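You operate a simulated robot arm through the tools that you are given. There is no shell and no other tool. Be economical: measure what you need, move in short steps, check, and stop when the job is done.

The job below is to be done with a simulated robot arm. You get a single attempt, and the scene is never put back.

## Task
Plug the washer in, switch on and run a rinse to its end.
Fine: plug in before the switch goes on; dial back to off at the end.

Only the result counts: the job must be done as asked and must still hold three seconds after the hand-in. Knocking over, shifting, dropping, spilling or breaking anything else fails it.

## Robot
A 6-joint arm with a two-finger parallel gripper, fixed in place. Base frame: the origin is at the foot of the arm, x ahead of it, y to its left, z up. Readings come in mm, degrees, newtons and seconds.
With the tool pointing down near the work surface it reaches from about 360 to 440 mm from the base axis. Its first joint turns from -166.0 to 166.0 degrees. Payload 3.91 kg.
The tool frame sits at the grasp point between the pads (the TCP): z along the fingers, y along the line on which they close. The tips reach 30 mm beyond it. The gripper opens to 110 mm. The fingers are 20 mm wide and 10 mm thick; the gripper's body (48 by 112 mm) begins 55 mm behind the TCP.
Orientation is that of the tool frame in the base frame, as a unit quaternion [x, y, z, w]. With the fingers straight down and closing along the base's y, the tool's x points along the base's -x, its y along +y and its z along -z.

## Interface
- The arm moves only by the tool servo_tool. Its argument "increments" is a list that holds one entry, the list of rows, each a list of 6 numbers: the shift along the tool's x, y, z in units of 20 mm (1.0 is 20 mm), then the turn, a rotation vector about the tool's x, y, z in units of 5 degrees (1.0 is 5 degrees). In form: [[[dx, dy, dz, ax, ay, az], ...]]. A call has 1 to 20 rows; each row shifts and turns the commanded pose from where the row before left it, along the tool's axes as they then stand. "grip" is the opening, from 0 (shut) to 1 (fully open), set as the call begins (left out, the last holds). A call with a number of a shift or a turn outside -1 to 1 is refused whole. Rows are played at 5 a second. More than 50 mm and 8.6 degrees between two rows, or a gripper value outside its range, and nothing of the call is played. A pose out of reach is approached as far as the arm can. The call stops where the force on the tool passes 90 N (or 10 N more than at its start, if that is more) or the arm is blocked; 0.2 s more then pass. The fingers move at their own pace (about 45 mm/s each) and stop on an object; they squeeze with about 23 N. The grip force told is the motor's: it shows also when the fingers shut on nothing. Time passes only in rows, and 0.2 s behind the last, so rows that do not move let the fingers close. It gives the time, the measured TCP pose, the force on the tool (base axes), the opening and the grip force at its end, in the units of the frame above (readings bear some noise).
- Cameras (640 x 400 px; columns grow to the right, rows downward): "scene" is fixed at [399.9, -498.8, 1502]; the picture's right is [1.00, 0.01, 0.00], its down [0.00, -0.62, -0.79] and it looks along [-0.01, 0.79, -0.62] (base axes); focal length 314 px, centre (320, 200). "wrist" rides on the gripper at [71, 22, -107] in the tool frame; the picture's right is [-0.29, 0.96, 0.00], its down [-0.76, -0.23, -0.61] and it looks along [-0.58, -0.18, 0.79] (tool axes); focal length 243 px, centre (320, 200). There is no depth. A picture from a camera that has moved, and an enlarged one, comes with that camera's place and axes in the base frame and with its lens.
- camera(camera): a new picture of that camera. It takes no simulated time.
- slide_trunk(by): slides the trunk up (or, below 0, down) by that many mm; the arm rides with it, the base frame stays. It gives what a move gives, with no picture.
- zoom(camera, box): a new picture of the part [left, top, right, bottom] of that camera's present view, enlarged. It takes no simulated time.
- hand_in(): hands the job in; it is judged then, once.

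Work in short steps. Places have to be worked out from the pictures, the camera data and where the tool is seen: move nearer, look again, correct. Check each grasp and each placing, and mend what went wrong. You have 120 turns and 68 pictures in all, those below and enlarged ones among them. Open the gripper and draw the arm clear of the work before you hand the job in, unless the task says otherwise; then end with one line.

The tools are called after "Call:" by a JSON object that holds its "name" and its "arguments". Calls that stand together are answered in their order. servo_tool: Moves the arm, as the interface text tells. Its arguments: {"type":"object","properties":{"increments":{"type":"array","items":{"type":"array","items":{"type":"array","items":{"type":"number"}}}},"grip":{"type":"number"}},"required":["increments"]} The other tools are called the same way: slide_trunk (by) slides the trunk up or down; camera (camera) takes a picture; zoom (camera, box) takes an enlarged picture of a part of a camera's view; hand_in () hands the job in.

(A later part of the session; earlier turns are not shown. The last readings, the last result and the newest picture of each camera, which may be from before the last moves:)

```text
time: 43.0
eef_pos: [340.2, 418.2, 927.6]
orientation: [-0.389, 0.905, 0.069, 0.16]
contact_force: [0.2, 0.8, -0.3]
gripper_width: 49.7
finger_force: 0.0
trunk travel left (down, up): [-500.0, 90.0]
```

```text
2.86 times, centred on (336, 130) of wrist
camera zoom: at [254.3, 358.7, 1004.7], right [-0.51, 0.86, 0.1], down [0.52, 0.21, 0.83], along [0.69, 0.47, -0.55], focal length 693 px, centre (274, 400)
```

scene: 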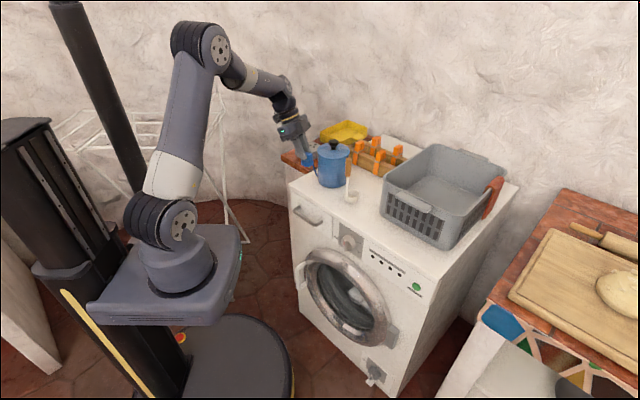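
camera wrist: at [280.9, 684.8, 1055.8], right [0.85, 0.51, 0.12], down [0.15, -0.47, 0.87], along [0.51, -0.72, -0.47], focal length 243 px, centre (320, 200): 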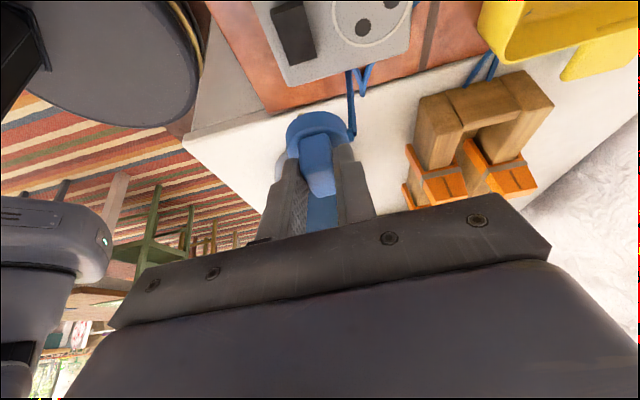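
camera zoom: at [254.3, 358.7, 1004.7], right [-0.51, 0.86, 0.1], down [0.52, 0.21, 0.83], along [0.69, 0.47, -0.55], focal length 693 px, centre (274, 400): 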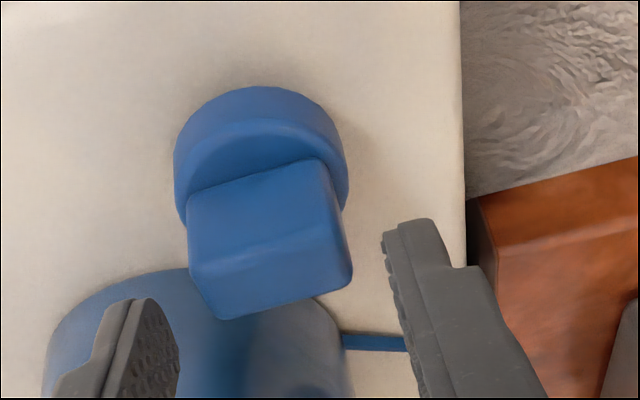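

Well centred. Descend 18 mm and close.

Call:
{"name": "servo_tool", "arguments": {"increments": [[[0.105, -0.02, 0.285, 0, 0, 0], [0.105, -0.02, 0.285, 0, 0, 0], [0.105, 0, 0.285, 0, 0, 0], [0, 0, 0, 0, 0, 0]]]}}

Call:
{"name": "servo_tool", "arguments": {"increments": [[[0, 0, 0, 0, 0, 0], [0, 0, 0, 0, 0, 0], [0, 0, 0, 0, 0, 0], [0, 0, 0, 0, 0, 0], [0, 0, 0, 0, 0, 0]]], "grip": 0}}

Call:
{"name": "servo_tool", "arguments": {"increments": [[[-0.034, 0, -0.094, 0, 0, 0], [-0.034, 0, -0.094, 0, 0, 0], [-0.034, 0, -0.094, 0, 0, 0], [-0.034, 0, -0.094, 0, 0, 0], [0, 0, 0, 0, 0, 0]]]}}

Call:
{"name": "zoom", "arguments": {"camera": "wrist", "box": [240, 60, 432, 200]}}

```text
time: 44.0
eef_pos: [340.6, 416.5, 910.1]
orientation: [-0.389, 0.905, 0.069, 0.159]
contact_force: [1.1, -0.4, 0.4]
gripper_width: 49.4
finger_force: 0.2
trunk travel left (down, up): [-500.0, 90.0]
```

```text
time: 45.2
eef_pos: [340.9, 417.5, 910.2]
orientation: [-0.389, 0.905, 0.068, 0.16]
contact_force: [1.1, 0.6, -0.3]
gripper_width: 33.0
finger_force: 22.7
trunk travel left (down, up): [-500.0, 90.0]
```

```text
time: 46.4
eef_pos: [339.6, 418.1, 917.7]
orientation: [-0.389, 0.905, 0.069, 0.16]
contact_force: [0.2, -0.3, -1.2]
gripper_width: 33.2
finger_force: 23.1
trunk travel left (down, up): [-500.0, 90.0]
```

```text
2.86 times, centred on (336, 130) of wrist
camera zoom: at [252.7, 357.7, 994.8], right [-0.51, 0.86, 0.1], down [0.52, 0.21, 0.83], along [0.69, 0.47, -0.55], focal length 693 px, centre (274, 400)
```

zoom: 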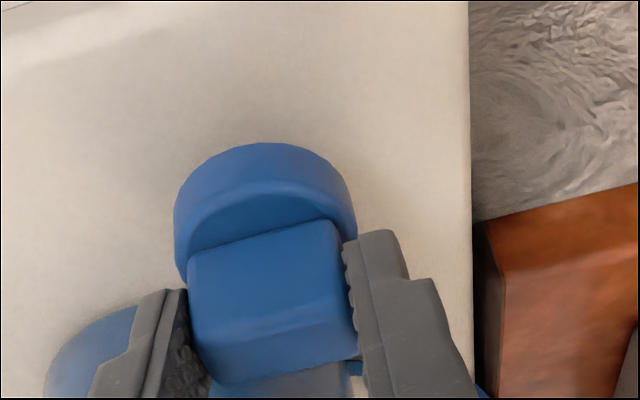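

Held and lifted. Continue lifting slowly to z≈985.

Call:
{"name": "servo_tool", "arguments": {"increments": [[[-0.145, 0, -0.4, 0, 0, 0], [-0.145, 0, -0.4, 0, 0, 0], [-0.145, 0, -0.4, 0, 0, 0], [-0.145, 0, -0.4, 0, 0, 0], [-0.145, 0, -0.4, 0, 0, 0], [-0.145, 0, -0.4, 0, 0, 0], [-0.145, 0, -0.4, 0, 0, 0], [-0.145, 0, -0.4, 0, 0, 0], [0, 0, 0, 0, 0, 0]]]}}

```text
time: 48.4
eef_pos: [340.9, 419.0, 985.4]
orientation: [-0.388, 0.905, 0.068, 0.16]
contact_force: [0.5, -0.1, -1.3]
gripper_width: 33.4
finger_force: 23.4
trunk travel left (down, up): [-500.0, 90.0]
```

Carry toward the socket, stopping a bit short to look.

Call:
{"name": "servo_tool", "arguments": {"increments": [[[-0.597, 0.52, 0.217, 0, 0, 0], [-0.597, 0.52, 0.217, 0, 0, 0], [-0.597, 0.52, 0.217, 0, 0, 0], [-0.597, 0.52, 0.217, 0, 0, 0], [-0.597, 0.52, 0.217, 0, 0, 0], [-0.597, 0.52, 0.217, 0, 0, 0], [-0.597, 0.52, 0.217, 0, 0, 0], [-0.597, 0.52, 0.217, 0, 0, 0], [-0.597, 0.52, 0.217, 0, 0, 0], [-0.597, 0.52, 0.217, 0, 0, 0], [-0.597, 0.52, 0.217, 0, 0, 0], [-0.597, 0.52, 0.217, 0, 0, 0], [0, 0, 0, 0, 0, 0]]]}}

Call:
{"name": "camera", "arguments": {"camera": "wrist"}}

```text
time: 51.2
eef_pos: [354.3, 614.6, 985.2]
orientation: [-0.388, 0.905, 0.069, 0.16]
contact_force: [0.7, -0.3, 0.3]
gripper_width: 33.2
finger_force: 23.0
trunk travel left (down, up): [-500.0, 90.0]
```

```text
27 pictures are left
camera wrist: at [267.2, 554.7, 1063.5], right [-0.51, 0.86, 0.1], down [0.52, 0.21, 0.83], along [0.69, 0.47, -0.55], focal length 243 px, centre (320, 200)
```

wrist: 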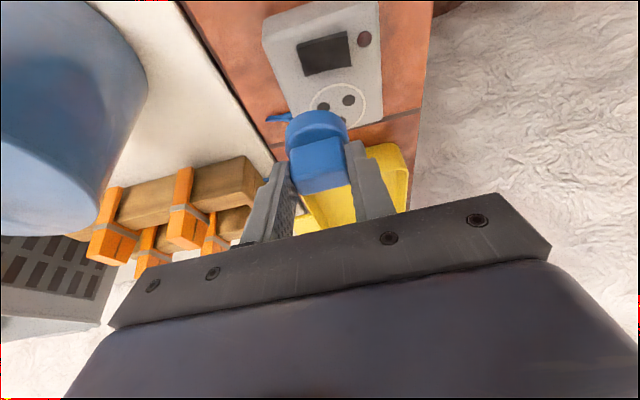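

The wrist reaches here. Zoom on the socket and plug.

Call:
{"name": "zoom", "arguments": {"camera": "wrist", "box": [256, 20, 400, 140]}}

Call:
{"name": "zoom", "arguments": {"camera": "scene", "box": [290, 110, 354, 170]}}

```text
3.33 times, centred on (328, 80) of wrist
camera zoom: at [267.2, 554.7, 1063.5], right [-0.51, 0.86, 0.1], down [0.52, 0.21, 0.83], along [0.69, 0.47, -0.55], focal length 809 px, centre (293, 600)
```

zoom: 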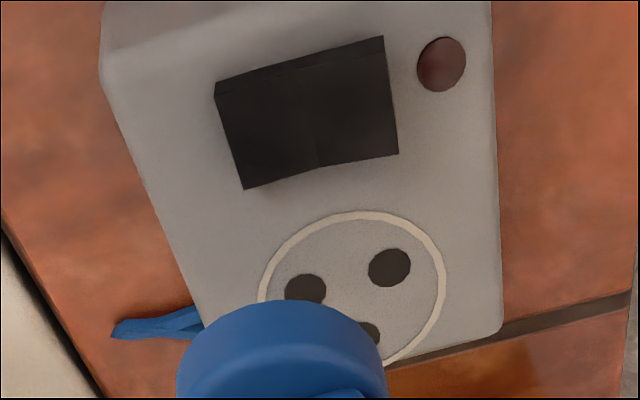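

```text
6.67 times, centred on (322, 140) of scene
camera zoom: at [399.9, -498.8, 1502.0], right [1.0, 0.01, 0.0], down [0.0, -0.62, -0.79], along [-0.01, 0.79, -0.62], focal length 2091 px, centre (307, 600)
```

zoom: 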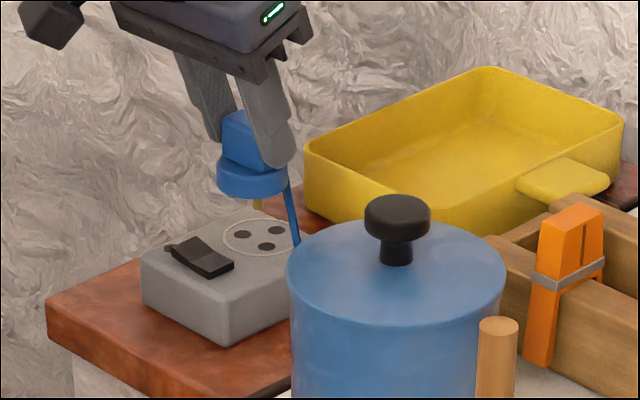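

Socket centre ≈ (363.6, 650.3), face z ≈ 886, its axis ≈ 43.5°. I yaw -2.5°, shift over the socket and lower partway.

Call:
{"name": "servo_tool", "arguments": {"increments": [[[0, 0, 0, 0.171, 0, 0.47], [-0.38, 0.303, 0.138, 0, 0, 0], [-0.38, 0.303, 0.138, 0, 0, 0], [-0.38, 0.303, 0.138, 0, 0, 0], [0.171, 0, 0.47, 0, 0, 0], [0.171, 0, 0.47, 0, 0, 0], [0, 0, 0, 0, 0, 0]]]}}

Call:
{"name": "zoom", "arguments": {"camera": "wrist", "box": [240, 40, 400, 140]}}

Call:
{"name": "zoom", "arguments": {"camera": "scene", "box": [300, 125, 348, 155]}}

```text
time: 52.8
eef_pos: [358.3, 644.1, 964.8]
orientation: [-0.369, 0.913, 0.066, 0.161]
contact_force: [0.3, 0.8, -1.0]
gripper_width: 33.3
finger_force: 23.0
trunk travel left (down, up): [-500.0, 90.0]
```

```text
4.00 times, centred on (320, 90) of wrist
camera zoom: at [269.3, 587.7, 1042.6], right [-0.47, 0.88, 0.1], down [0.52, 0.19, 0.83], along [0.71, 0.44, -0.55], focal length 970 px, centre (320, 640)
```

zoom: 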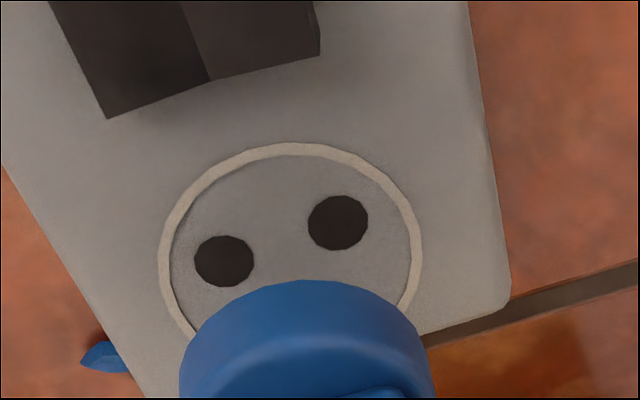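

```text
13.33 times, centred on (324, 140) of scene
camera zoom: at [399.9, -498.8, 1502.0], right [1.0, 0.01, 0.0], down [0.0, -0.62, -0.79], along [-0.01, 0.79, -0.62], focal length 4182 px, centre (267, 1000)
```

zoom: 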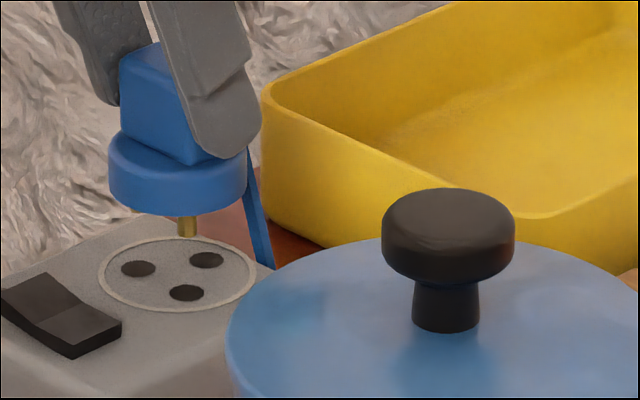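

Lateral alignment in x looks right; I need to check the plug's tilt and y. Zoom closer in the scene.

Call:
{"name": "zoom", "arguments": {"camera": "scene", "box": [304, 128, 328, 150]}}

```text
16.00 times, centred on (316, 139) of scene
camera zoom: at [399.9, -498.8, 1502.0], right [1.0, 0.01, 0.0], down [0.0, -0.62, -0.79], along [-0.01, 0.79, -0.62], focal length 5019 px, centre (384, 1176)
```

zoom: 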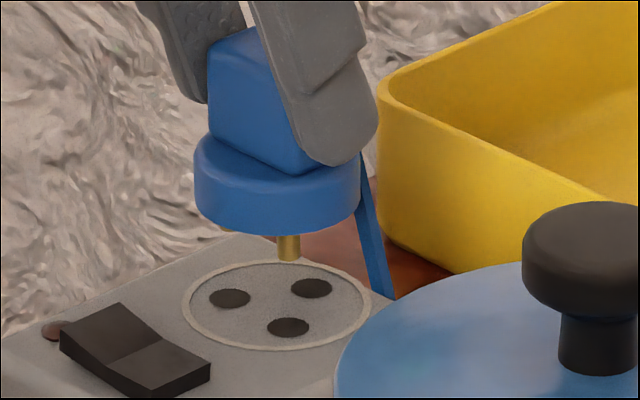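

Pin tips sit straight above their holes in column and spacing; the remaining question is depth (y). I lower 12 mm and look again.

Call:
{"name": "servo_tool", "arguments": {"increments": [[[0.069, 0, 0.188, 0, 0, 0], [0.069, 0, 0.188, 0, 0, 0], [0.069, 0, 0.188, 0, 0, 0], [0, 0, 0, 0, 0, 0]]]}}

Call:
{"name": "zoom", "arguments": {"camera": "scene", "box": [304, 130, 328, 145]}}

Call:
{"name": "zoom", "arguments": {"camera": "wrist", "box": [256, 60, 384, 140]}}

```text
time: 53.8
eef_pos: [357.6, 645.0, 952.6]
orientation: [-0.369, 0.913, 0.065, 0.161]
contact_force: [-0.4, 0.2, -1.6]
gripper_width: 33.0
finger_force: 23.3
trunk travel left (down, up): [-500.0, 90.0]
```

```text
16.00 times, centred on (316, 138) of scene
camera zoom: at [399.9, -498.8, 1502.0], right [1.0, 0.01, 0.0], down [0.0, -0.62, -0.79], along [-0.01, 0.79, -0.62], focal length 5019 px, centre (384, 1200)
```

zoom: 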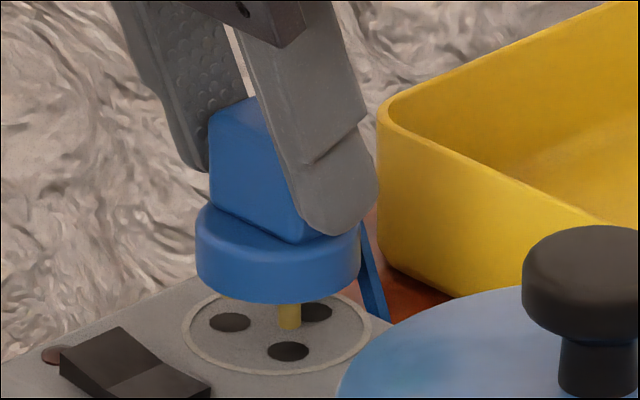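

```text
5.00 times, centred on (320, 100) of wrist
camera zoom: at [269.3, 588.2, 1030.0], right [-0.47, 0.88, 0.1], down [0.52, 0.19, 0.83], along [0.71, 0.44, -0.55], focal length 1213 px, centre (320, 700)
```

zoom: 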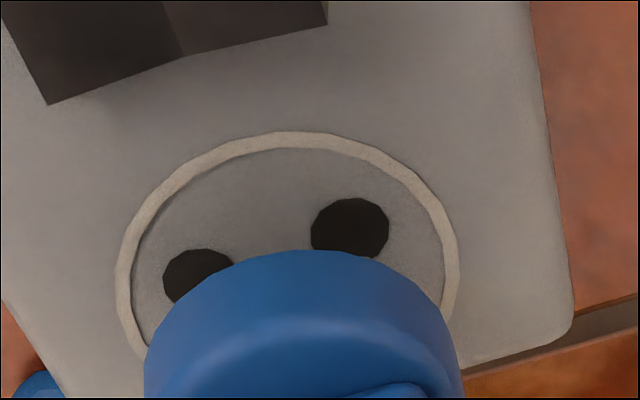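

Both views now agree to about 1–2 mm. Lower 4 mm more and check.

Call:
{"name": "servo_tool", "arguments": {"increments": [[[0.034, 0, 0.094, 0, 0, 0], [0.034, 0, 0.094, 0, 0, 0], [0, 0, 0, 0, 0, 0]]]}}

Call:
{"name": "zoom", "arguments": {"camera": "scene", "box": [308, 133, 324, 143]}}

```text
time: 54.6
eef_pos: [357.9, 643.1, 948.5]
orientation: [-0.369, 0.913, 0.065, 0.161]
contact_force: [0.8, -0.4, -1.6]
gripper_width: 33.2
finger_force: 22.8
trunk travel left (down, up): [-500.0, 90.0]
```

```text
16.00 times, centred on (316, 138) of scene
camera zoom: at [399.9, -498.8, 1502.0], right [1.0, 0.01, 0.0], down [0.0, -0.62, -0.79], along [-0.01, 0.79, -0.62], focal length 5019 px, centre (384, 1192)
```

zoom: 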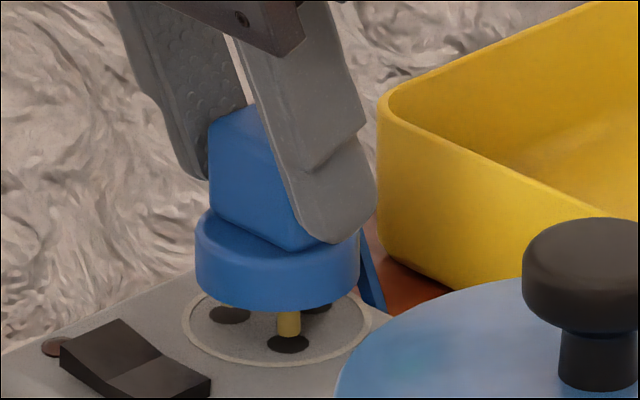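

The pin is about to enter its hole; hole clearance is about ±2 mm. Continue in 2 mm steps.

Call:
{"name": "servo_tool", "arguments": {"increments": [[[0.034, 0, 0.094, 0, 0, 0], [0.017, 0, 0.047, 0, 0, 0], [0, 0, 0, 0, 0, 0]]]}}

Call:
{"name": "zoom", "arguments": {"camera": "scene", "box": [308, 133, 324, 143]}}

```text
time: 55.4
eef_pos: [359.6, 642.8, 945.4]
orientation: [-0.369, 0.913, 0.065, 0.162]
contact_force: [0.2, 0.1, -1.5]
gripper_width: 33.3
finger_force: 22.9
trunk travel left (down, up): [-500.0, 90.0]
```

```text
16.00 times, centred on (316, 138) of scene
camera zoom: at [399.9, -498.8, 1502.0], right [1.0, 0.01, 0.0], down [0.0, -0.62, -0.79], along [-0.01, 0.79, -0.62], focal length 5019 px, centre (384, 1192)
```

zoom: 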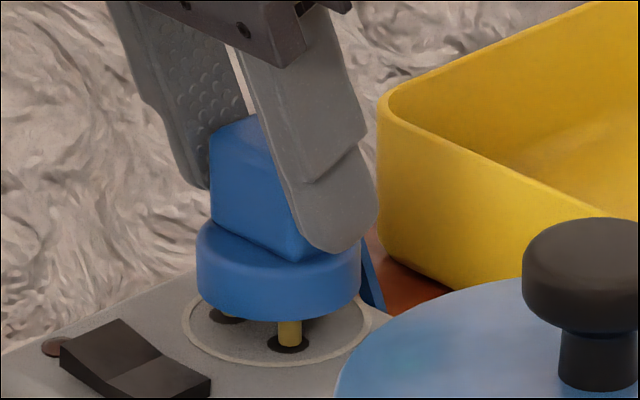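

Pins look to be at the holes' mouths, no contact force. Continue.

Call:
{"name": "servo_tool", "arguments": {"increments": [[[0.034, 0, 0.094, 0, 0, 0], [0.017, 0, 0.047, 0, 0, 0], [0, 0, 0, 0, 0, 0]]]}}

Call:
{"name": "zoom", "arguments": {"camera": "scene", "box": [308, 133, 324, 143]}}

```text
time: 56.2
eef_pos: [357.8, 644.2, 943.6]
orientation: [-0.368, 0.914, 0.065, 0.161]
contact_force: [0.0, -0.2, -0.8]
gripper_width: 33.4
finger_force: 23.2
trunk travel left (down, up): [-500.0, 90.0]
```

```text
16.00 times, centred on (316, 138) of scene
camera zoom: at [399.9, -498.8, 1502.0], right [1.0, 0.01, 0.0], down [0.0, -0.62, -0.79], along [-0.01, 0.79, -0.62], focal length 5019 px, centre (384, 1192)
```

zoom: 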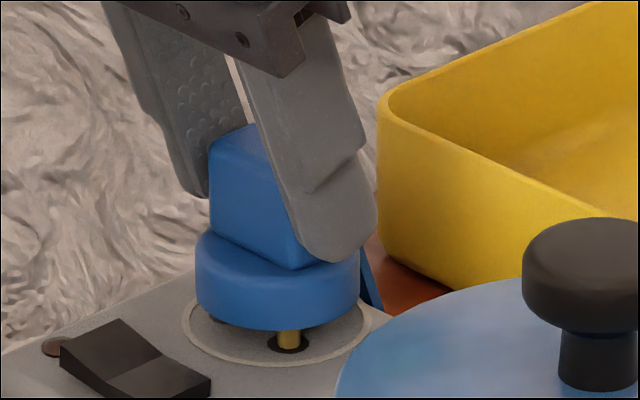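

The pin's visible lower end stayed while the plug sank: it's entering. Push on.

Call:
{"name": "servo_tool", "arguments": {"increments": [[[0.034, 0, 0.094, 0, 0, 0], [0.034, 0, 0.094, 0, 0, 0], [0.034, 0, 0.094, 0, 0, 0], [0, 0, 0, 0, 0, 0]]]}}

Call:
{"name": "servo_tool", "arguments": {"increments": [[[0.034, 0, 0.094, 0, 0, 0], [0.017, 0, 0.047, 0, 0, 0], [0, 0, 0, 0, 0, 0]]]}}

Call:
{"name": "zoom", "arguments": {"camera": "scene", "box": [304, 128, 328, 148]}}

```text
time: 57.2
eef_pos: [358.6, 644.5, 936.6]
orientation: [-0.369, 0.913, 0.065, 0.161]
contact_force: [0.0, 0.1, -3.9]
gripper_width: 33.5
finger_force: 23.0
trunk travel left (down, up): [-500.0, 90.0]
```

```text
time: 58.0
eef_pos: [359.2, 644.5, 934.9]
orientation: [-0.369, 0.913, 0.065, 0.162]
contact_force: [0.0, 0.9, -0.4]
gripper_width: 33.2
finger_force: 23.2
trunk travel left (down, up): [-500.0, 90.0]
```

```text
16.00 times, centred on (316, 138) of scene
camera zoom: at [399.9, -498.8, 1502.0], right [1.0, 0.01, 0.0], down [0.0, -0.62, -0.79], along [-0.01, 0.79, -0.62], focal length 5019 px, centre (384, 1192)
```

zoom: 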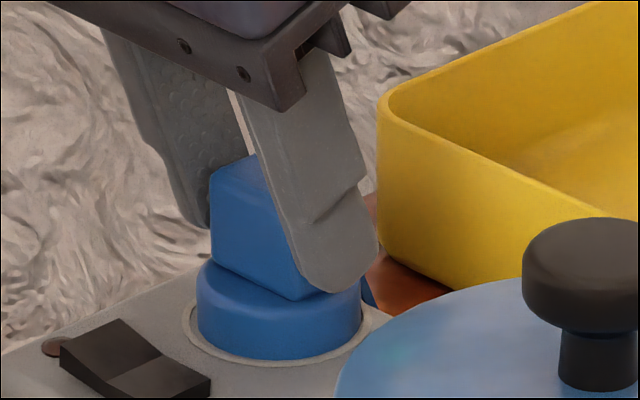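

The plug appears seated. Press slightly to confirm.

Call:
{"name": "servo_tool", "arguments": {"increments": [[[0.017, 0, 0.047, 0, 0, 0], [0.017, 0, 0.047, 0, 0, 0], [0, 0, 0, 0, 0, 0]]]}}

Call:
{"name": "servo_tool", "arguments": {"increments": [[[0.017, 0, 0.047, 0, 0, 0], [0, 0, 0, 0, 0, 0]]]}}

```text
time: 58.8
eef_pos: [358.8, 644.4, 935.2]
orientation: [-0.37, 0.912, 0.067, 0.163]
contact_force: [1.3, 1.0, 14.6]
gripper_width: 33.4
finger_force: 23.0
trunk travel left (down, up): [-500.0, 90.0]
```

```text
time: 59.4
eef_pos: [357.8, 644.0, 934.0]
orientation: [-0.369, 0.913, 0.067, 0.162]
contact_force: [3.4, 4.5, 20.1]
gripper_width: 33.5
finger_force: 23.6
trunk travel left (down, up): [-500.0, 90.0]
```

Seated firmly (20 N). Ease off, open slightly, withdraw upward.

Call:
{"name": "servo_tool", "arguments": {"increments": [[[-0.034, 0, -0.094, 0, 0, 0], [0, 0, 0, 0, 0, 0]]]}}

Call:
{"name": "servo_tool", "arguments": {"increments": [[[0, 0, 0, 0, 0, 0], [0, 0, 0, 0, 0, 0], [-0.1, 0, -0.27, 0, 0, 0], [-0.1, 0, -0.27, 0, 0, 0], [-0.3, 0, -0.8, 0, 0, 0], [-0.3, 0, -0.8, 0, 0, 0], [-0.3, 0, -0.8, 0, 0, 0], [0, 0, 0, 0, 0, 0]]], "grip": 0.4}}

Call:
{"name": "camera", "arguments": {"camera": "wrist"}}

```text
time: 60.0
eef_pos: [358.5, 643.9, 933.0]
orientation: [-0.369, 0.913, 0.065, 0.161]
contact_force: [1.4, 4.6, 12.4]
gripper_width: 33.5
finger_force: 23.1
trunk travel left (down, up): [-500.0, 90.0]
```

```text
time: 61.8
eef_pos: [359.2, 644.8, 997.5]
orientation: [-0.369, 0.913, 0.065, 0.16]
contact_force: [-0.4, 0.1, 0.2]
gripper_width: 44.3
finger_force: 0.0
trunk travel left (down, up): [-500.0, 90.0]
```

```text
15 pictures are left
camera wrist: at [270.1, 588.5, 1074.0], right [-0.47, 0.88, 0.1], down [0.52, 0.19, 0.83], along [0.71, 0.44, -0.55], focal length 243 px, centre (320, 200)
```

wrist: 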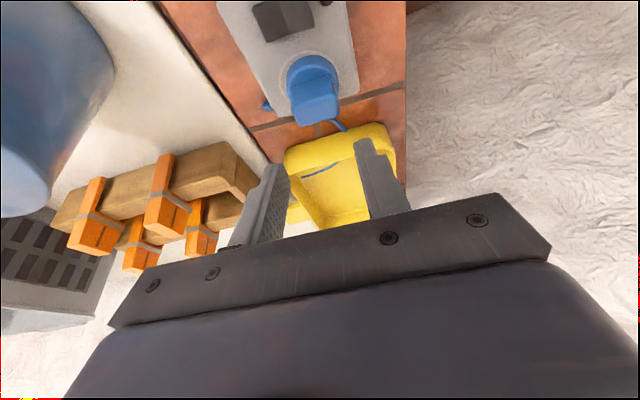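

Plug stays in. The rocker's raised end is on the lamp side at about (321, 624). I close the fingers, move above it and descend to just over it.

Call:
{"name": "servo_tool", "arguments": {"increments": [[[0.818, 0.193, -0.298, 0, 0, 0], [0.818, 0.193, -0.298, 0, 0, 0], [0.818, 0.193, -0.298, 0, 0, 0], [0, 0, 0, 0, 0, 0], [0.28, 0, 0.77, 0, 0, 0], [0.28, 0, 0.77, 0, 0, 0], [0.28, 0, 0.77, 0, 0, 0], [0.25, 0, 0.69, 0, 0, 0], [0, 0, 0, 0, 0, 0]]], "grip": 0}}

Call:
{"name": "zoom", "arguments": {"camera": "scene", "box": [296, 125, 336, 155]}}

```text
time: 63.8
eef_pos: [312.7, 616.3, 932.8]
orientation: [-0.37, 0.913, 0.065, 0.161]
contact_force: [0.0, 0.0, -0.3]
gripper_width: 0.1
finger_force: 22.6
trunk travel left (down, up): [-500.0, 90.0]
```

```text
13.33 times, centred on (316, 140) of scene
camera zoom: at [399.9, -498.8, 1502.0], right [1.0, 0.01, 0.0], down [0.0, -0.62, -0.79], along [-0.01, 0.79, -0.62], focal length 4182 px, centre (373, 1000)
```

zoom: 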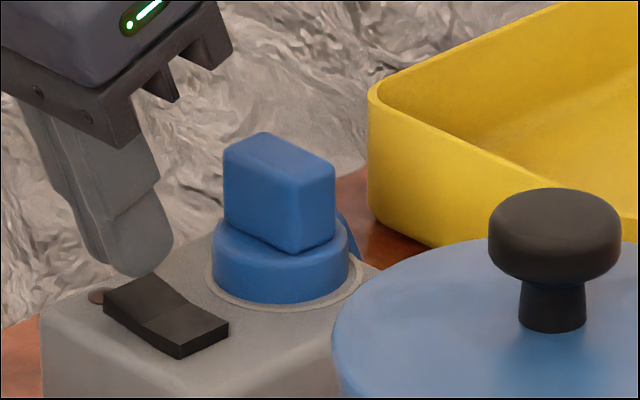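

Tip is right above the raised half. Press down gradually.

Call:
{"name": "servo_tool", "arguments": {"increments": [[[0.034, 0, 0.094, 0, 0, 0], [0.034, 0, 0.094, 0, 0, 0], [0.034, 0, 0.094, 0, 0, 0], [0.034, 0, 0.094, 0, 0, 0], [0, 0, 0, 0, 0, 0]]]}}

Call:
{"name": "servo_tool", "arguments": {"increments": [[[0.034, 0, 0.094, 0, 0, 0], [0.034, 0, 0.094, 0, 0, 0], [0, 0, 0, 0, 0, 0]]]}}

```text
time: 65.0
eef_pos: [313.6, 615.4, 923.6]
orientation: [-0.369, 0.913, 0.065, 0.16]
contact_force: [-0.8, -0.1, 1.5]
gripper_width: 0.0
finger_force: 22.9
trunk travel left (down, up): [-500.0, 90.0]
```

```text
time: 65.8
eef_pos: [313.7, 615.8, 923.7]
orientation: [-0.369, 0.913, 0.067, 0.163]
contact_force: [-3.1, -2.9, 24.7]
gripper_width: 0.0
finger_force: 23.4
trunk travel left (down, up): [-500.0, 90.0]
```

Contact at 25 N. I press another 1.5 mm, then rise and check the lamp.

Call:
{"name": "servo_tool", "arguments": {"increments": [[[0.025, 0, 0.07, 0, 0, 0], [0, 0, 0, 0, 0, 0]]]}}

Call:
{"name": "servo_tool", "arguments": {"increments": [[[-0.2, 0, -0.55, 0, 0, 0], [-0.28, 0, -0.77, 0, 0, 0], [-0.28, 0, -0.77, 0, 0, 0], [-0.28, 0, -0.77, 0, 0, 0], [0, 0, 0, 0, 0, 0]]]}}

Call:
{"name": "zoom", "arguments": {"camera": "scene", "box": [296, 125, 336, 155]}}

```text
time: 66.4
eef_pos: [312.7, 615.3, 923.3]
orientation: [-0.369, 0.912, 0.068, 0.165]
contact_force: [-0.2, -0.6, 35.5]
gripper_width: 0.0
finger_force: 22.8
trunk travel left (down, up): [-500.0, 90.0]
```

```text
time: 67.6
eef_pos: [311.4, 615.3, 980.1]
orientation: [-0.369, 0.913, 0.065, 0.162]
contact_force: [-0.3, -0.1, -0.8]
gripper_width: 0.0
finger_force: 23.0
trunk travel left (down, up): [-500.0, 90.0]
```

```text
13.33 times, centred on (316, 140) of scene
camera zoom: at [399.9, -498.8, 1502.0], right [1.0, 0.01, 0.0], down [0.0, -0.62, -0.79], along [-0.01, 0.79, -0.62], focal length 4182 px, centre (373, 1000)
```

zoom: 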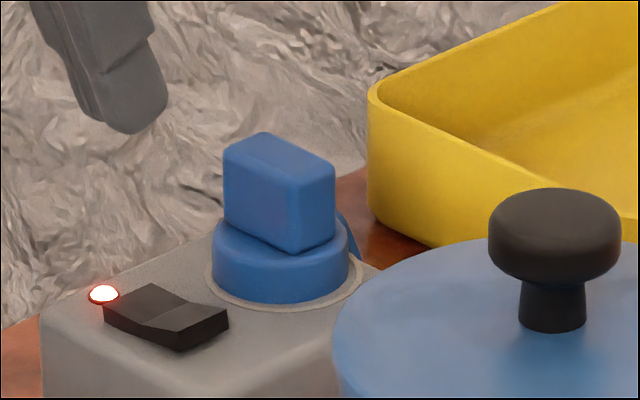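

The socket lamp is lit: power is on. Now the dial: I rise and move back around the pot to free space in front of the washer.

Call:
{"name": "servo_tool", "arguments": {"increments": [[[-0.342, 0, -0.94, 0, 0, 0], [-0.342, 0, -0.94, 0, 0, 0], [-0.342, 0, -0.94, 0, 0, 0], [-0.342, 0, -0.94, 0, 0, 0], [0.973, -0.825, -0.354, 0, 0, 0], [0.973, -0.825, -0.354, 0, 0, 0], [0.973, -0.825, -0.354, 0, 0, 0], [0.973, -0.825, -0.354, 0, 0, 0], [0.973, -0.825, -0.354, 0, 0, 0], [0.973, -0.825, -0.354, 0, 0, 0], [0.973, -0.825, -0.354, 0, 0, 0], [0.973, -0.825, -0.354, 0, 0, 0], [0.973, -0.825, -0.354, 0, 0, 0], [0.973, -0.825, -0.354, 0, 0, 0], [0.973, -0.825, -0.354, 0, 0, 0], [0.973, -0.825, -0.354, 0, 0, 0]]]}}

```text
time: 71.0
eef_pos: [270.3, 298.3, 1060.7]
orientation: [-0.369, 0.913, 0.065, 0.16]
contact_force: [-0.5, 0.7, -0.1]
gripper_width: 0.0
finger_force: 22.8
trunk travel left (down, up): [-500.0, 90.0]
```

Move sideways to about (420, 190) then begin pitching the tool toward horizontal.

Call:
{"name": "servo_tool", "arguments": {"increments": [[[-0.154, -0.91, 0.056, 0, 0, 0], [-0.154, -0.91, 0.056, 0, 0, 0], [-0.154, -0.91, 0.056, 0, 0, 0], [-0.154, -0.91, 0.056, 0, 0, 0], [-0.154, -0.91, 0.056, 0, 0, 0], [-0.154, -0.91, 0.056, 0, 0, 0], [-0.154, -0.91, 0.056, 0, 0, 0], [-0.154, -0.91, 0.056, 0, 0, 0], [-0.154, -0.91, 0.056, 0, 0, 0], [-0.154, -0.91, 0.056, 0, 0, 0], [0, 0, 0, 0, -1, 0], [0, 0, 0, 0, -1, 0], [0, 0, 0, 0, -1, 0], [0, 0, 0, 0, -1, 0]]]}}

Call:
{"name": "servo_tool", "arguments": {"increments": [[[0, 0, 0, 0, -1, 0], [0, 0, 0, 0, -1, 0], [0, 0, 0, 0, -1, 0], [0, 0, 0, 0, -1, 0], [0, 0, 0, 0, -1, 0], [0, 0, 0, 0, -1, 0], [0, 0, 0, 0, -1, 0], [0, 0, 0, 0, -1, 0], [0, 0, 0, 0, -1, 0], [0, 0, 0, 0, -1, 0]]], "grip": 0.4}}

```text
time: 74.0
eef_pos: [422.6, 193.0, 1060.7]
orientation: [-0.352, 0.871, 0.129, 0.317]
contact_force: [-1.1, 0.3, 0.4]
gripper_width: 0.1
finger_force: 23.2
trunk travel left (down, up): [-500.0, 90.0]
```

```text
time: 76.2
eef_pos: [422.1, 193.1, 1060.3]
orientation: [-0.264, 0.655, 0.264, 0.657]
contact_force: [-0.1, -0.7, -0.7]
gripper_width: 44.1
finger_force: 0.0
trunk travel left (down, up): [-500.0, 90.0]
```

Tool is horizontal facing the washer. Back off 80 mm, then descend to dial height.

Call:
{"name": "servo_tool", "arguments": {"increments": [[[0, 0, -1, 0, 0, 0], [0, 0, -1, 0, 0, 0], [0, 0, -1, 0, 0, 0], [0, 0, -1, 0, 0, 0], [1, 0, 0, 0, 0, 0], [1, 0, 0, 0, 0, 0], [1, 0, 0, 0, 0, 0], [1, 0, 0, 0, 0, 0], [1, 0, 0, 0, 0, 0], [1, 0, 0, 0, 0, 0], [1, 0, 0, 0, 0, 0], [1, 0, 0, 0, 0, 0], [1, 0, 0, 0, 0, 0], [1, 0, 0, 0, 0, 0], [1, 0, 0, 0, 0, 0], [1, 0, 0, 0, 0, 0], [1, 0, 0, 0, 0, 0], [0, 0, 0, 0, 0, 0]]]}}

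Call:
{"name": "camera", "arguments": {"camera": "wrist"}}

```text
time: 80.0
eef_pos: [478.2, 99.0, 988.2]
orientation: [-0.265, 0.656, 0.268, 0.654]
contact_force: [0.2, -0.1, -0.5]
gripper_width: 44.0
finger_force: 0.1
out of reach, approached as far as the arm can: row 3, 5, 6, 7, 8, 9, 10, 11, 12, 13, 14, 15, 16, 17
trunk travel left (down, up): [-500.0, 90.0]
```

```text
12 pictures are left
camera wrist: at [386.0, 40.5, 917.9], right [-0.67, 0.69, 0.29], down [-0.27, -0.59, 0.76], along [0.7, 0.43, 0.58], focal length 243 px, centre (320, 200)
```

wrist: 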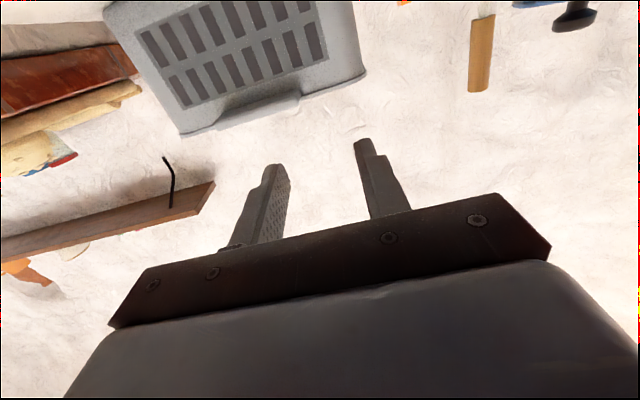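

Too close in for this height; lowering the trunk brings the shoulder down. I slide the trunk down 190 mm (free space in front of the panel there).

Call:
{"name": "slide_trunk", "arguments": {"by": -190}}

Call:
{"name": "camera", "arguments": {"camera": "wrist"}}

```text
time: 82.1
eef_pos: [479.2, 99.2, 798.9]
orientation: [-0.264, 0.657, 0.267, 0.654]
contact_force: [-0.3, 0.0, -0.2]
gripper_width: 44.1
finger_force: 0.0
trunk travel left (down, up): [-310.0, 280.0]
```

```text
11 pictures are left
camera wrist: at [385.7, 40.6, 728.1], right [-0.67, 0.69, 0.29], down [-0.27, -0.59, 0.76], along [0.7, 0.43, 0.58], focal length 243 px, centre (320, 200)
```

wrist: 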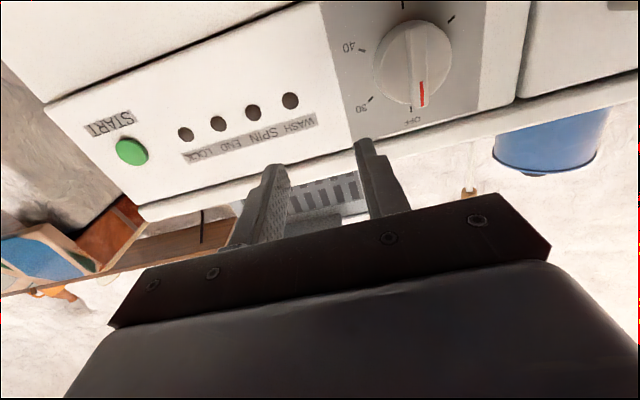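

Triangulation: dial base centre ≈ (489, 213, 769), START ≈ (662, 43, 772), panel normal ≈ 45.5°. I raise the tool 60 mm and lower the trunk 80 mm for more arm freedom.

Call:
{"name": "servo_tool", "arguments": {"increments": [[[-1, 0, 0, 0, 0, 0], [-1, 0, 0, 0, 0, 0], [-1, 0, 0, 0, 0, 0], [0, 0, 0, 0, 0, 0]]]}}

Call:
{"name": "slide_trunk", "arguments": {"by": -80}}

```text
time: 83.1
eef_pos: [477.7, 98.3, 857.8]
orientation: [-0.265, 0.657, 0.268, 0.653]
contact_force: [-1.2, 0.9, 0.7]
gripper_width: 43.9
finger_force: 0.0
trunk travel left (down, up): [-310.0, 280.0]
```

```text
time: 84.2
eef_pos: [477.3, 97.9, 777.6]
orientation: [-0.265, 0.657, 0.268, 0.653]
contact_force: [0.0, 0.2, -0.3]
gripper_width: 44.2
finger_force: 0.1
trunk travel left (down, up): [-230.0, 360.0]
```

Move sideways in front of the dial, at 100 mm standoff.

Call:
{"name": "servo_tool", "arguments": {"increments": [[[0, 0, -0.56, 0, 0, 0], [0.107, 0.9, 0, 0, 0, 0], [0.107, 0.9, 0, 0, 0, 0], [0.107, 0.9, 0, 0, 0, 0], [0.107, 0.9, 0, 0, 0, 0], [0, 0, 0, 0, 0, 0]]]}}

Call:
{"name": "camera", "arguments": {"camera": "wrist"}}

```text
time: 85.7
eef_pos: [419.8, 141.6, 770.2]
orientation: [-0.264, 0.657, 0.268, 0.653]
contact_force: [0.2, 0.1, -0.1]
gripper_width: 43.8
finger_force: 0.0
trunk travel left (down, up): [-230.0, 360.0]
```

```text
10 pictures are left
camera wrist: at [327.8, 83.0, 699.6], right [-0.67, 0.69, 0.3], down [-0.27, -0.59, 0.76], along [0.7, 0.43, 0.58], focal length 243 px, centre (320, 200)
```

wrist: 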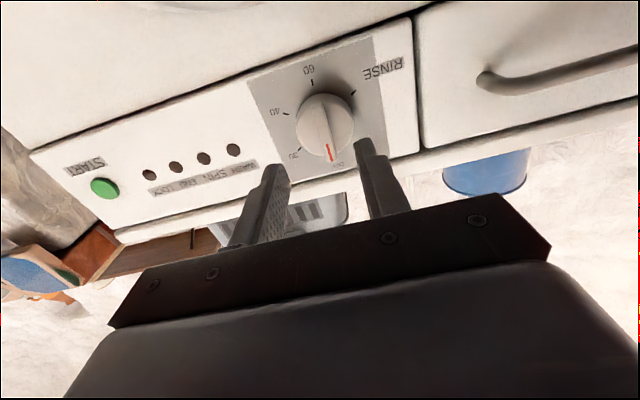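

Zoom on the dial to fine-align.

Call:
{"name": "zoom", "arguments": {"camera": "wrist", "box": [256, 60, 400, 180]}}

```text
3.33 times, centred on (328, 120) of wrist
camera zoom: at [327.8, 83.0, 699.6], right [-0.67, 0.69, 0.3], down [-0.27, -0.59, 0.76], along [0.7, 0.43, 0.58], focal length 809 px, centre (293, 467)
```

zoom: 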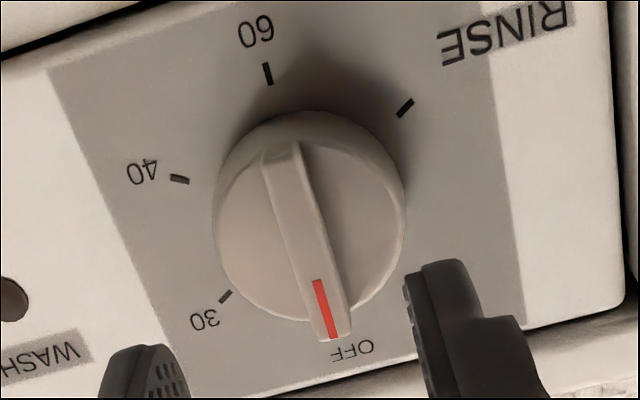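

Dial axis confirmed at (488, 214, 769.7); bar's outer face stands 26 mm out. I advance until the tips straddle the bar.

Call:
{"name": "servo_tool", "arguments": {"increments": [[[0, 0.041, 0.6, 0, 0, 0], [0, 0.041, 0.6, 0, 0, 0], [0, 0.041, 0.6, 0, 0, 0], [0.02, 0.041, 0.6, 0, 0, 0], [0, 0, 0, 0, 0, 0]]], "grip": 0.28}}

Call:
{"name": "zoom", "arguments": {"camera": "wrist", "box": [256, 80, 400, 200]}}

```text
time: 86.8
eef_pos: [450.1, 177.4, 768.5]
orientation: [-0.265, 0.657, 0.267, 0.654]
contact_force: [-0.3, 0.3, -0.7]
gripper_width: 30.9
finger_force: 0.1
trunk travel left (down, up): [-230.0, 360.0]
```

```text
3.33 times, centred on (328, 140) of wrist
camera zoom: at [358.5, 118.9, 699.1], right [-0.67, 0.69, 0.3], down [-0.27, -0.59, 0.76], along [0.7, 0.43, 0.58], focal length 809 px, centre (293, 400)
```

zoom: 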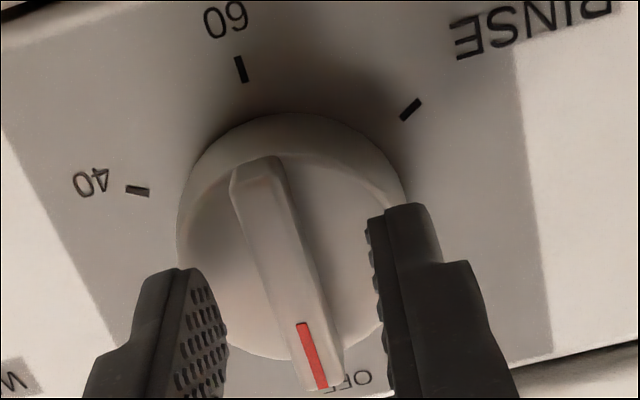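

Fingers straddle the bar. Advance 2 mm and close.

Call:
{"name": "servo_tool", "arguments": {"increments": [[[0, 0, 0.1, 0, 0, 0], [0, 0, 0, 0, 0, 0]]]}}

Call:
{"name": "servo_tool", "arguments": {"increments": [[[0, 0, 0, 0, 0, 0], [0, 0, 0, 0, 0, 0], [0, 0, 0, 0, 0, 0], [0, 0, 0, 0, 0, 0]]], "grip": 0}}

```text
time: 87.5
eef_pos: [452.7, 179.2, 768.7]
orientation: [-0.265, 0.657, 0.268, 0.654]
contact_force: [0.5, 1.1, 0.1]
gripper_width: 30.7
finger_force: 0.1
trunk travel left (down, up): [-230.0, 360.0]
```

```text
time: 88.5
eef_pos: [454.4, 178.9, 768.7]
orientation: [-0.264, 0.657, 0.267, 0.654]
contact_force: [9.2, -7.4, 1.3]
gripper_width: 9.4
finger_force: 45.1
trunk travel left (down, up): [-230.0, 360.0]
```

Bar gripped (9.4 mm) with slight side load. I shift 1.2 mm to relax, then try turning counter-clockwise 15°.

Call:
{"name": "servo_tool", "arguments": {"increments": [[[0, -0.06, 0, 0, 0, 0], [0, 0, 0, 0, 0, 0]]]}}

Call:
{"name": "servo_tool", "arguments": {"increments": [[[0, 0, 0, 0, 0, -1], [0, 0, 0, 0, 0, -1], [0, 0, 0, 0, 0, -1], [0, 0, 0, 0, 0, 0]]]}}

```text
time: 89.0
eef_pos: [452.7, 178.1, 769.6]
orientation: [-0.265, 0.657, 0.268, 0.653]
contact_force: [3.9, -5.6, -2.3]
gripper_width: 9.5
finger_force: 45.2
trunk travel left (down, up): [-230.0, 360.0]
```

```text
time: 90.0
eef_pos: [482.6, 155.0, 827.3]
orientation: [-0.347, 0.618, 0.183, 0.681]
contact_force: [-1.0, -0.3, 0.8]
gripper_width: 0.0
finger_force: 37.9
out of reach, approached as far as the arm can: row 1, 2, 3
trunk travel left (down, up): [-230.0, 360.0]
```

The arm couldn't follow and slipped off the bar upward. I look at the scene to check the state.

Call:
{"name": "camera", "arguments": {"camera": "scene"}}

```text
7 pictures are left
```

scene: 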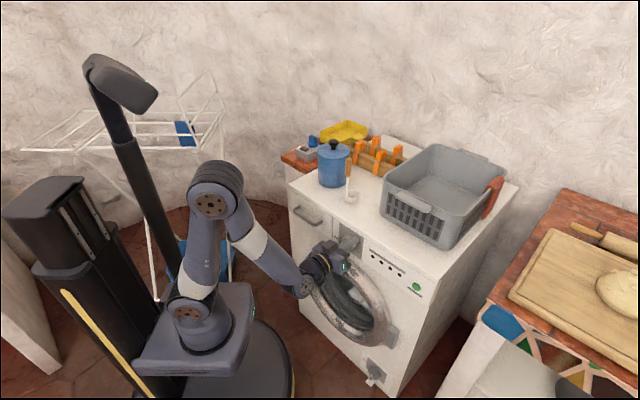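

The roll seems to be at a joint limit in this configuration; rolling the other way (+180°) puts the tool in the mirrored grip with plenty of range. I roll +15° while backing off first.

Call:
{"name": "servo_tool", "arguments": {"increments": [[[0, 0, -0.3, 0, 0, 1], [0, 0, -0.3, 0, 0, 1], [0, 0, -0.3, 0, 0, 1], [0, 0, -0.3, 0, 0, 1], [0, 0, -0.3, 0, 0, 1], [0, 0, 0, 0, 0, 0]]]}}

```text
time: 91.5
eef_pos: [460.2, 135.3, 825.6]
orientation: [-0.207, 0.677, 0.323, 0.628]
contact_force: [-0.6, 0.3, 0.4]
gripper_width: 0.2
finger_force: 37.6
trunk travel left (down, up): [-230.0, 360.0]
```

Works. Continue rolling +170°.

Call:
{"name": "servo_tool", "arguments": {"increments": [[[0, 0, 0, 0, 0, 1], [0, 0, 0, 0, 0, 1], [0, 0, 0, 0, 0, 1], [0, 0, 0, 0, 0, 1], [0, 0, 0, 0, 0, 1], [0, 0, 0, 0, 0, 1], [0, 0, 0, 0, 0, 1], [0, 0, 0, 0, 0, 1], [0, 0, 0, 0, 0, 1], [0, 0, 0, 0, 0, 1], [0, 0, 0, 0, 0, 1], [0, 0, 0, 0, 0, 1], [0, 0, 0, 0, 0, 1], [0, 0, 0, 0, 0, 1], [0, 0, 0, 0, 0, 1], [0, 0, 0, 0, 0, 1], [0, 0, 0, 0, 0, 1]]], "grip": 0.28}}

Call:
{"name": "servo_tool", "arguments": {"increments": [[[0, 0, 0, 0, 0, 1], [0, 0, 0, 0, 0, 1], [0, 0, 0, 0, 0, 1], [0, 0, 0, 0, 0, 1], [0, 0, 0, 0, 0, 1], [0, 0, 0, 0, 0, 1], [0, 0, 0, 0, 0, 1], [0, 0, 0, 0, 0, 1], [0, 0, 0, 0, 0, 1], [0, 0, 0, 0, 0, 1], [0, 0, 0, 0, 0, 1], [0, 0, 0, 0, 0, 1], [0, 0, 0, 0, 0, 1], [0, 0, 0, 0, 0, 1], [0, 0, 0, 0, 0, 1], [0, 0, 0, 0, 0, 1], [0, 0, 0, 0, 0, 1]]]}}

```text
time: 95.0
eef_pos: [462.2, 135.5, 826.2]
orientation: [0.306, 0.638, 0.663, 0.244]
contact_force: [-0.5, 0.3, 0.1]
gripper_width: 30.9
finger_force: 0.0
trunk travel left (down, up): [-230.0, 360.0]
```

```text
time: 98.7
eef_pos: [461.0, 135.2, 826.6]
orientation: [0.657, 0.264, 0.654, -0.268]
contact_force: [-0.1, 0.9, 1.2]
gripper_width: 31.0
finger_force: 0.0
trunk travel left (down, up): [-230.0, 360.0]
```

Mirrored configuration reached (tool x up). Move in front of the dial at 80 mm standoff and look.

Call:
{"name": "servo_tool", "arguments": {"increments": [[[-0.95, -0.6, -0.095, 0, 0, 0], [-0.95, -0.6, -0.095, 0, 0, 0], [-0.95, -0.6, -0.095, 0, 0, 0], [0, 0, 0, 0, 0, 0]]]}}

Call:
{"name": "zoom", "arguments": {"camera": "wrist", "box": [208, 40, 432, 180]}}

```text
time: 99.7
eef_pos: [429.6, 155.9, 771.4]
orientation: [0.657, 0.264, 0.654, -0.267]
contact_force: [-0.8, -0.3, 0.5]
gripper_width: 30.7
finger_force: 0.1
trunk travel left (down, up): [-230.0, 360.0]
```

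```text
2.86 times, centred on (320, 110) of wrist
camera zoom: at [368.3, 66.5, 842.6], right [0.67, -0.69, -0.29], down [-0.6, -0.26, -0.76], along [0.44, 0.68, -0.58], focal length 693 px, centre (320, 457)
```

zoom: 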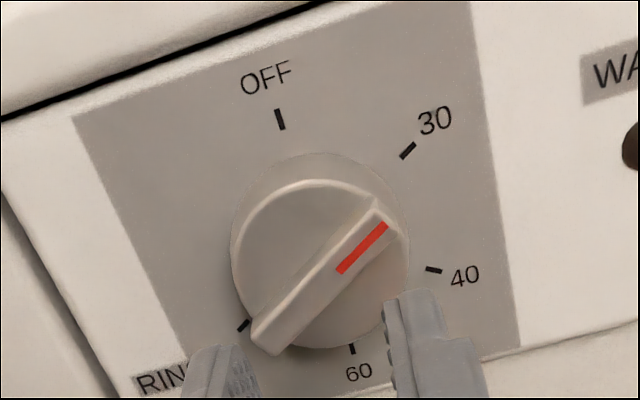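

The slip turned the dial to 30, so it turns freely clockwise in detents. RINSE is +180° further clockwise. I roll the tool to -120° (aligned with the bar) so that I can then turn +180°.

Call:
{"name": "servo_tool", "arguments": {"increments": [[[0, 0, 0, 0, 0, -1], [0, 0, 0, 0, 0, -1], [0, 0, 0, 0, 0, -1], [0, 0, 0, 0, 0, -1], [0, 0, 0, 0, 0, -1], [0, 0, 0, 0, 0, -1], [0, 0, 0, 0, 0, -1], [0, 0, 0, 0, 0, -1], [0, 0, 0, 0, 0, -1], [0, 0, 0, 0, 0, -1], [0, 0, 0, 0, 0, -1], [0, 0, 0, 0, 0, -1]]]}}

Call:
{"name": "servo_tool", "arguments": {"increments": [[[0, 0, 0, 0, 0, -1], [0, 0, 0, 0, 0, -1], [0, 0, 0, 0, 0, -1], [0, 0, 0, 0, 0, -1], [0, 0, 0, 0, 0, -1], [0, 0, 0, 0, 0, -1], [0, 0, 0, 0, 0, -1], [0, 0, 0, 0, 0, -1], [0, 0, 0, 0, 0, -1], [0, 0, 0, 0, 0, -1], [0, 0, 0, 0, 0, -1], [0, 0, 0, 0, 0, -1]]]}}

```text
time: 102.2
eef_pos: [431.2, 156.0, 769.4]
orientation: [0.436, 0.558, 0.699, 0.095]
contact_force: [-0.5, -1.3, 0.5]
gripper_width: 30.9
finger_force: 0.1
trunk travel left (down, up): [-230.0, 360.0]
```

```text
time: 104.8
eef_pos: [431.9, 157.4, 768.2]
orientation: [0.098, 0.701, 0.558, 0.433]
contact_force: [0.4, 0.3, -0.3]
gripper_width: 30.9
finger_force: 0.0
trunk travel left (down, up): [-230.0, 360.0]
```

Now advance onto the bar at this roll.

Call:
{"name": "servo_tool", "arguments": {"increments": [[[-0.053, 0.062, 0.5, 0, 0, 0], [-0.053, 0.062, 0.5, 0, 0, 0], [0, 0, 0.5, 0, 0, 0], [0, 0, 0.3, 0, 0, 0], [0, 0, 0, 0, 0, 0]]]}}

Call:
{"name": "servo_tool", "arguments": {"increments": [[[0, 0, 0.1, 0, 0, 0], [0, 0, 0.1, 0, 0, 0], [0, 0, 0, 0, 0, 0]]]}}

Call:
{"name": "servo_tool", "arguments": {"increments": [[[0, 0, 0.1, 0, 0, 0], [0, 0, 0, 0, 0, 0]]]}}

```text
time: 106.0
eef_pos: [456.9, 180.3, 771.8]
orientation: [0.1, 0.701, 0.558, 0.433]
contact_force: [0.5, -0.8, 0.5]
gripper_width: 30.6
finger_force: 0.0
trunk travel left (down, up): [-230.0, 360.0]
```

```text
time: 106.8
eef_pos: [458.4, 181.5, 772.9]
orientation: [0.1, 0.701, 0.558, 0.433]
contact_force: [-36.1, -38.0, -2.6]
gripper_width: 29.2
finger_force: 0.0
trunk travel left (down, up): [-230.0, 360.0]
```

```text
time: 107.5
eef_pos: [455.4, 182.1, 772.3]
orientation: [0.102, 0.701, 0.559, 0.432]
contact_force: [-51.0, -60.4, -1.5]
gripper_width: 28.1
finger_force: 0.0
trunk travel left (down, up): [-230.0, 360.0]
```

Touching the knob face. Back off 5 mm and close on the bar.

Call:
{"name": "servo_tool", "arguments": {"increments": [[[0, 0, -0.15, 0, 0, 0], [0, 0, -0.12, 0, 0, 0], [0, 0, 0, 0, 0, 0]]]}}

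Call:
{"name": "servo_tool", "arguments": {"increments": [[[0, 0, 0, 0, 0, 0], [0, 0, 0, 0, 0, 0], [0, 0, 0, 0, 0, 0], [0, 0, 0, 0, 0, 0]]], "grip": 0}}

```text
time: 108.2
eef_pos: [457.1, 181.9, 772.2]
orientation: [0.099, 0.701, 0.559, 0.432]
contact_force: [-14.4, -17.8, -4.4]
gripper_width: 28.1
finger_force: 0.0
trunk travel left (down, up): [-230.0, 360.0]
```

```text
time: 109.2
eef_pos: [456.7, 181.1, 771.6]
orientation: [0.1, 0.701, 0.558, 0.433]
contact_force: [-8.9, -11.9, -7.0]
gripper_width: 9.4
finger_force: 45.2
trunk travel left (down, up): [-230.0, 360.0]
```

Bar gripped (9.4 mm). Relieve 1 mm and turn clockwise 60° as a first part.

Call:
{"name": "servo_tool", "arguments": {"increments": [[[0, 0, -0.05, 0, 0, 0], [0, 0, 0, 0, 0, 1], [0, 0, 0, 0, 0, 1], [0, 0, 0, 0, 0, 1], [0, 0, 0, 0, 0, 1], [0, 0, 0, 0, 0, 1], [0, 0, 0, 0, 0, 1], [0, 0, 0, 0, 0, 1], [0, 0, 0, 0, 0, 1], [0, 0, 0, 0, 0, 1], [0, 0, 0, 0, 0, 1], [0, 0, 0, 0, 0, 1], [0, 0, 0, 0, 0, 1], [0, 0, 0, 0, 0, 0]]]}}

```text
time: 112.2
eef_pos: [457.1, 181.1, 771.8]
orientation: [0.437, 0.557, 0.699, 0.096]
contact_force: [-8.2, 1.4, -10.5]
gripper_width: 9.2
finger_force: 45.0
trunk travel left (down, up): [-230.0, 360.0]
```

Turned smoothly, still gripped. Continue +120°.

Call:
{"name": "servo_tool", "arguments": {"increments": [[[0, 0, 0, 0, 0, 1], [0, 0, 0, 0, 0, 1], [0, 0, 0, 0, 0, 1], [0, 0, 0, 0, 0, 1], [0, 0, 0, 0, 0, 1], [0, 0, 0, 0, 0, 1], [0, 0, 0, 0, 0, 1], [0, 0, 0, 0, 0, 1], [0, 0, 0, 0, 0, 1], [0, 0, 0, 0, 0, 1], [0, 0, 0, 0, 0, 1], [0, 0, 0, 0, 0, 1], [0, 0, 0, 0, 0, 0]]]}}

Call:
{"name": "servo_tool", "arguments": {"increments": [[[0, 0, 0, 0, 0, 1], [0, 0, 0, 0, 0, 1], [0, 0, 0, 0, 0, 1], [0, 0, 0, 0, 0, 1], [0, 0, 0, 0, 0, 1], [0, 0, 0, 0, 0, 1], [0, 0, 0, 0, 0, 1], [0, 0, 0, 0, 0, 1], [0, 0, 0, 0, 0, 1], [0, 0, 0, 0, 0, 1], [0, 0, 0, 0, 0, 1], [0, 0, 0, 0, 0, 1], [0, 0, 0, 0, 0, 0]]]}}

```text
time: 115.0
eef_pos: [457.1, 180.9, 772.2]
orientation: [0.657, 0.266, 0.653, -0.269]
contact_force: [-11.8, 3.4, -15.7]
gripper_width: 9.5
finger_force: 45.3
trunk travel left (down, up): [-230.0, 360.0]
```

```text
time: 117.8
eef_pos: [457.5, 182.0, 771.6]
orientation: [0.701, -0.099, 0.432, -0.559]
contact_force: [-13.5, 9.3, -16.4]
gripper_width: 9.2
finger_force: 45.2
trunk travel left (down, up): [-230.0, 360.0]
```

Should be at RINSE. Open, back off, and roll back to upright.

Call:
{"name": "servo_tool", "arguments": {"increments": [[[0, 0, 0, 0, 0, 0], [0, 0, 0, 0, 0, 0], [0, 0, -0.5, 0, 0, 0], [0, 0, -1, 0, 0, 0], [0, 0, -0.9, 0, 0, 0], [0, 0, 0, 0, 0, -1], [0, 0, 0, 0, 0, -1], [0, 0, 0, 0, 0, -1], [0, 0, 0, 0, 0, -1], [0, 0, 0, 0, 0, -1], [0, 0, 0, 0, 0, -1], [0, 0, 0, 0, 0, -1], [0, 0, 0, 0, 0, -1], [0, 0, 0, 0, 0, -1], [0, 0, 0, 0, 0, -1], [0, 0, 0, 0, 0, -1], [0, 0, 0, 0, 0, -1]]], "grip": 0.28}}

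Call:
{"name": "servo_tool", "arguments": {"increments": [[[0, 1, 0, 0, 0, 0], [0, 1, 0, 0, 0, 0], [0, 1, 0, 0, 0, 0], [0, 1, 0, 0, 0, 0], [0, 1, 0, 0, 0, 0], [0, 0, 0, 0, 0, 0]]], "grip": 0}}

Call:
{"name": "camera", "arguments": {"camera": "wrist"}}

```text
time: 121.5
eef_pos: [424.3, 148.0, 773.1]
orientation: [0.657, 0.265, 0.654, -0.266]
contact_force: [-0.8, 0.2, 0.3]
gripper_width: 30.9
finger_force: 0.0
trunk travel left (down, up): [-230.0, 360.0]
```

```text
time: 122.8
eef_pos: [492.2, 76.9, 772.1]
orientation: [0.656, 0.265, 0.653, -0.268]
contact_force: [-0.5, 0.7, 0.1]
gripper_width: 0.1
finger_force: 23.3
trunk travel left (down, up): [-230.0, 360.0]
```

```text
5 pictures are left
camera wrist: at [431.4, -13.2, 845.0], right [0.67, -0.69, -0.3], down [-0.6, -0.26, -0.76], along [0.44, 0.68, -0.58], focal length 243 px, centre (320, 200)
```

wrist: 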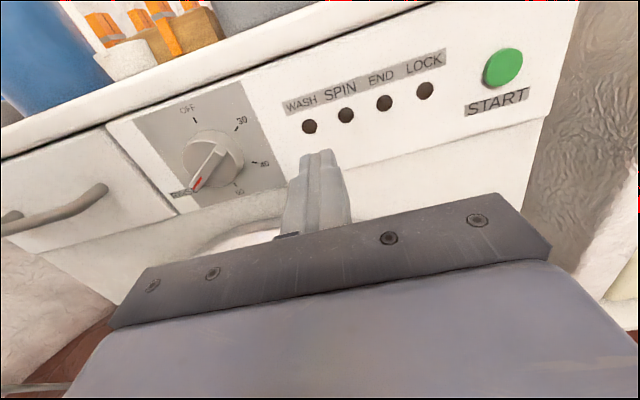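

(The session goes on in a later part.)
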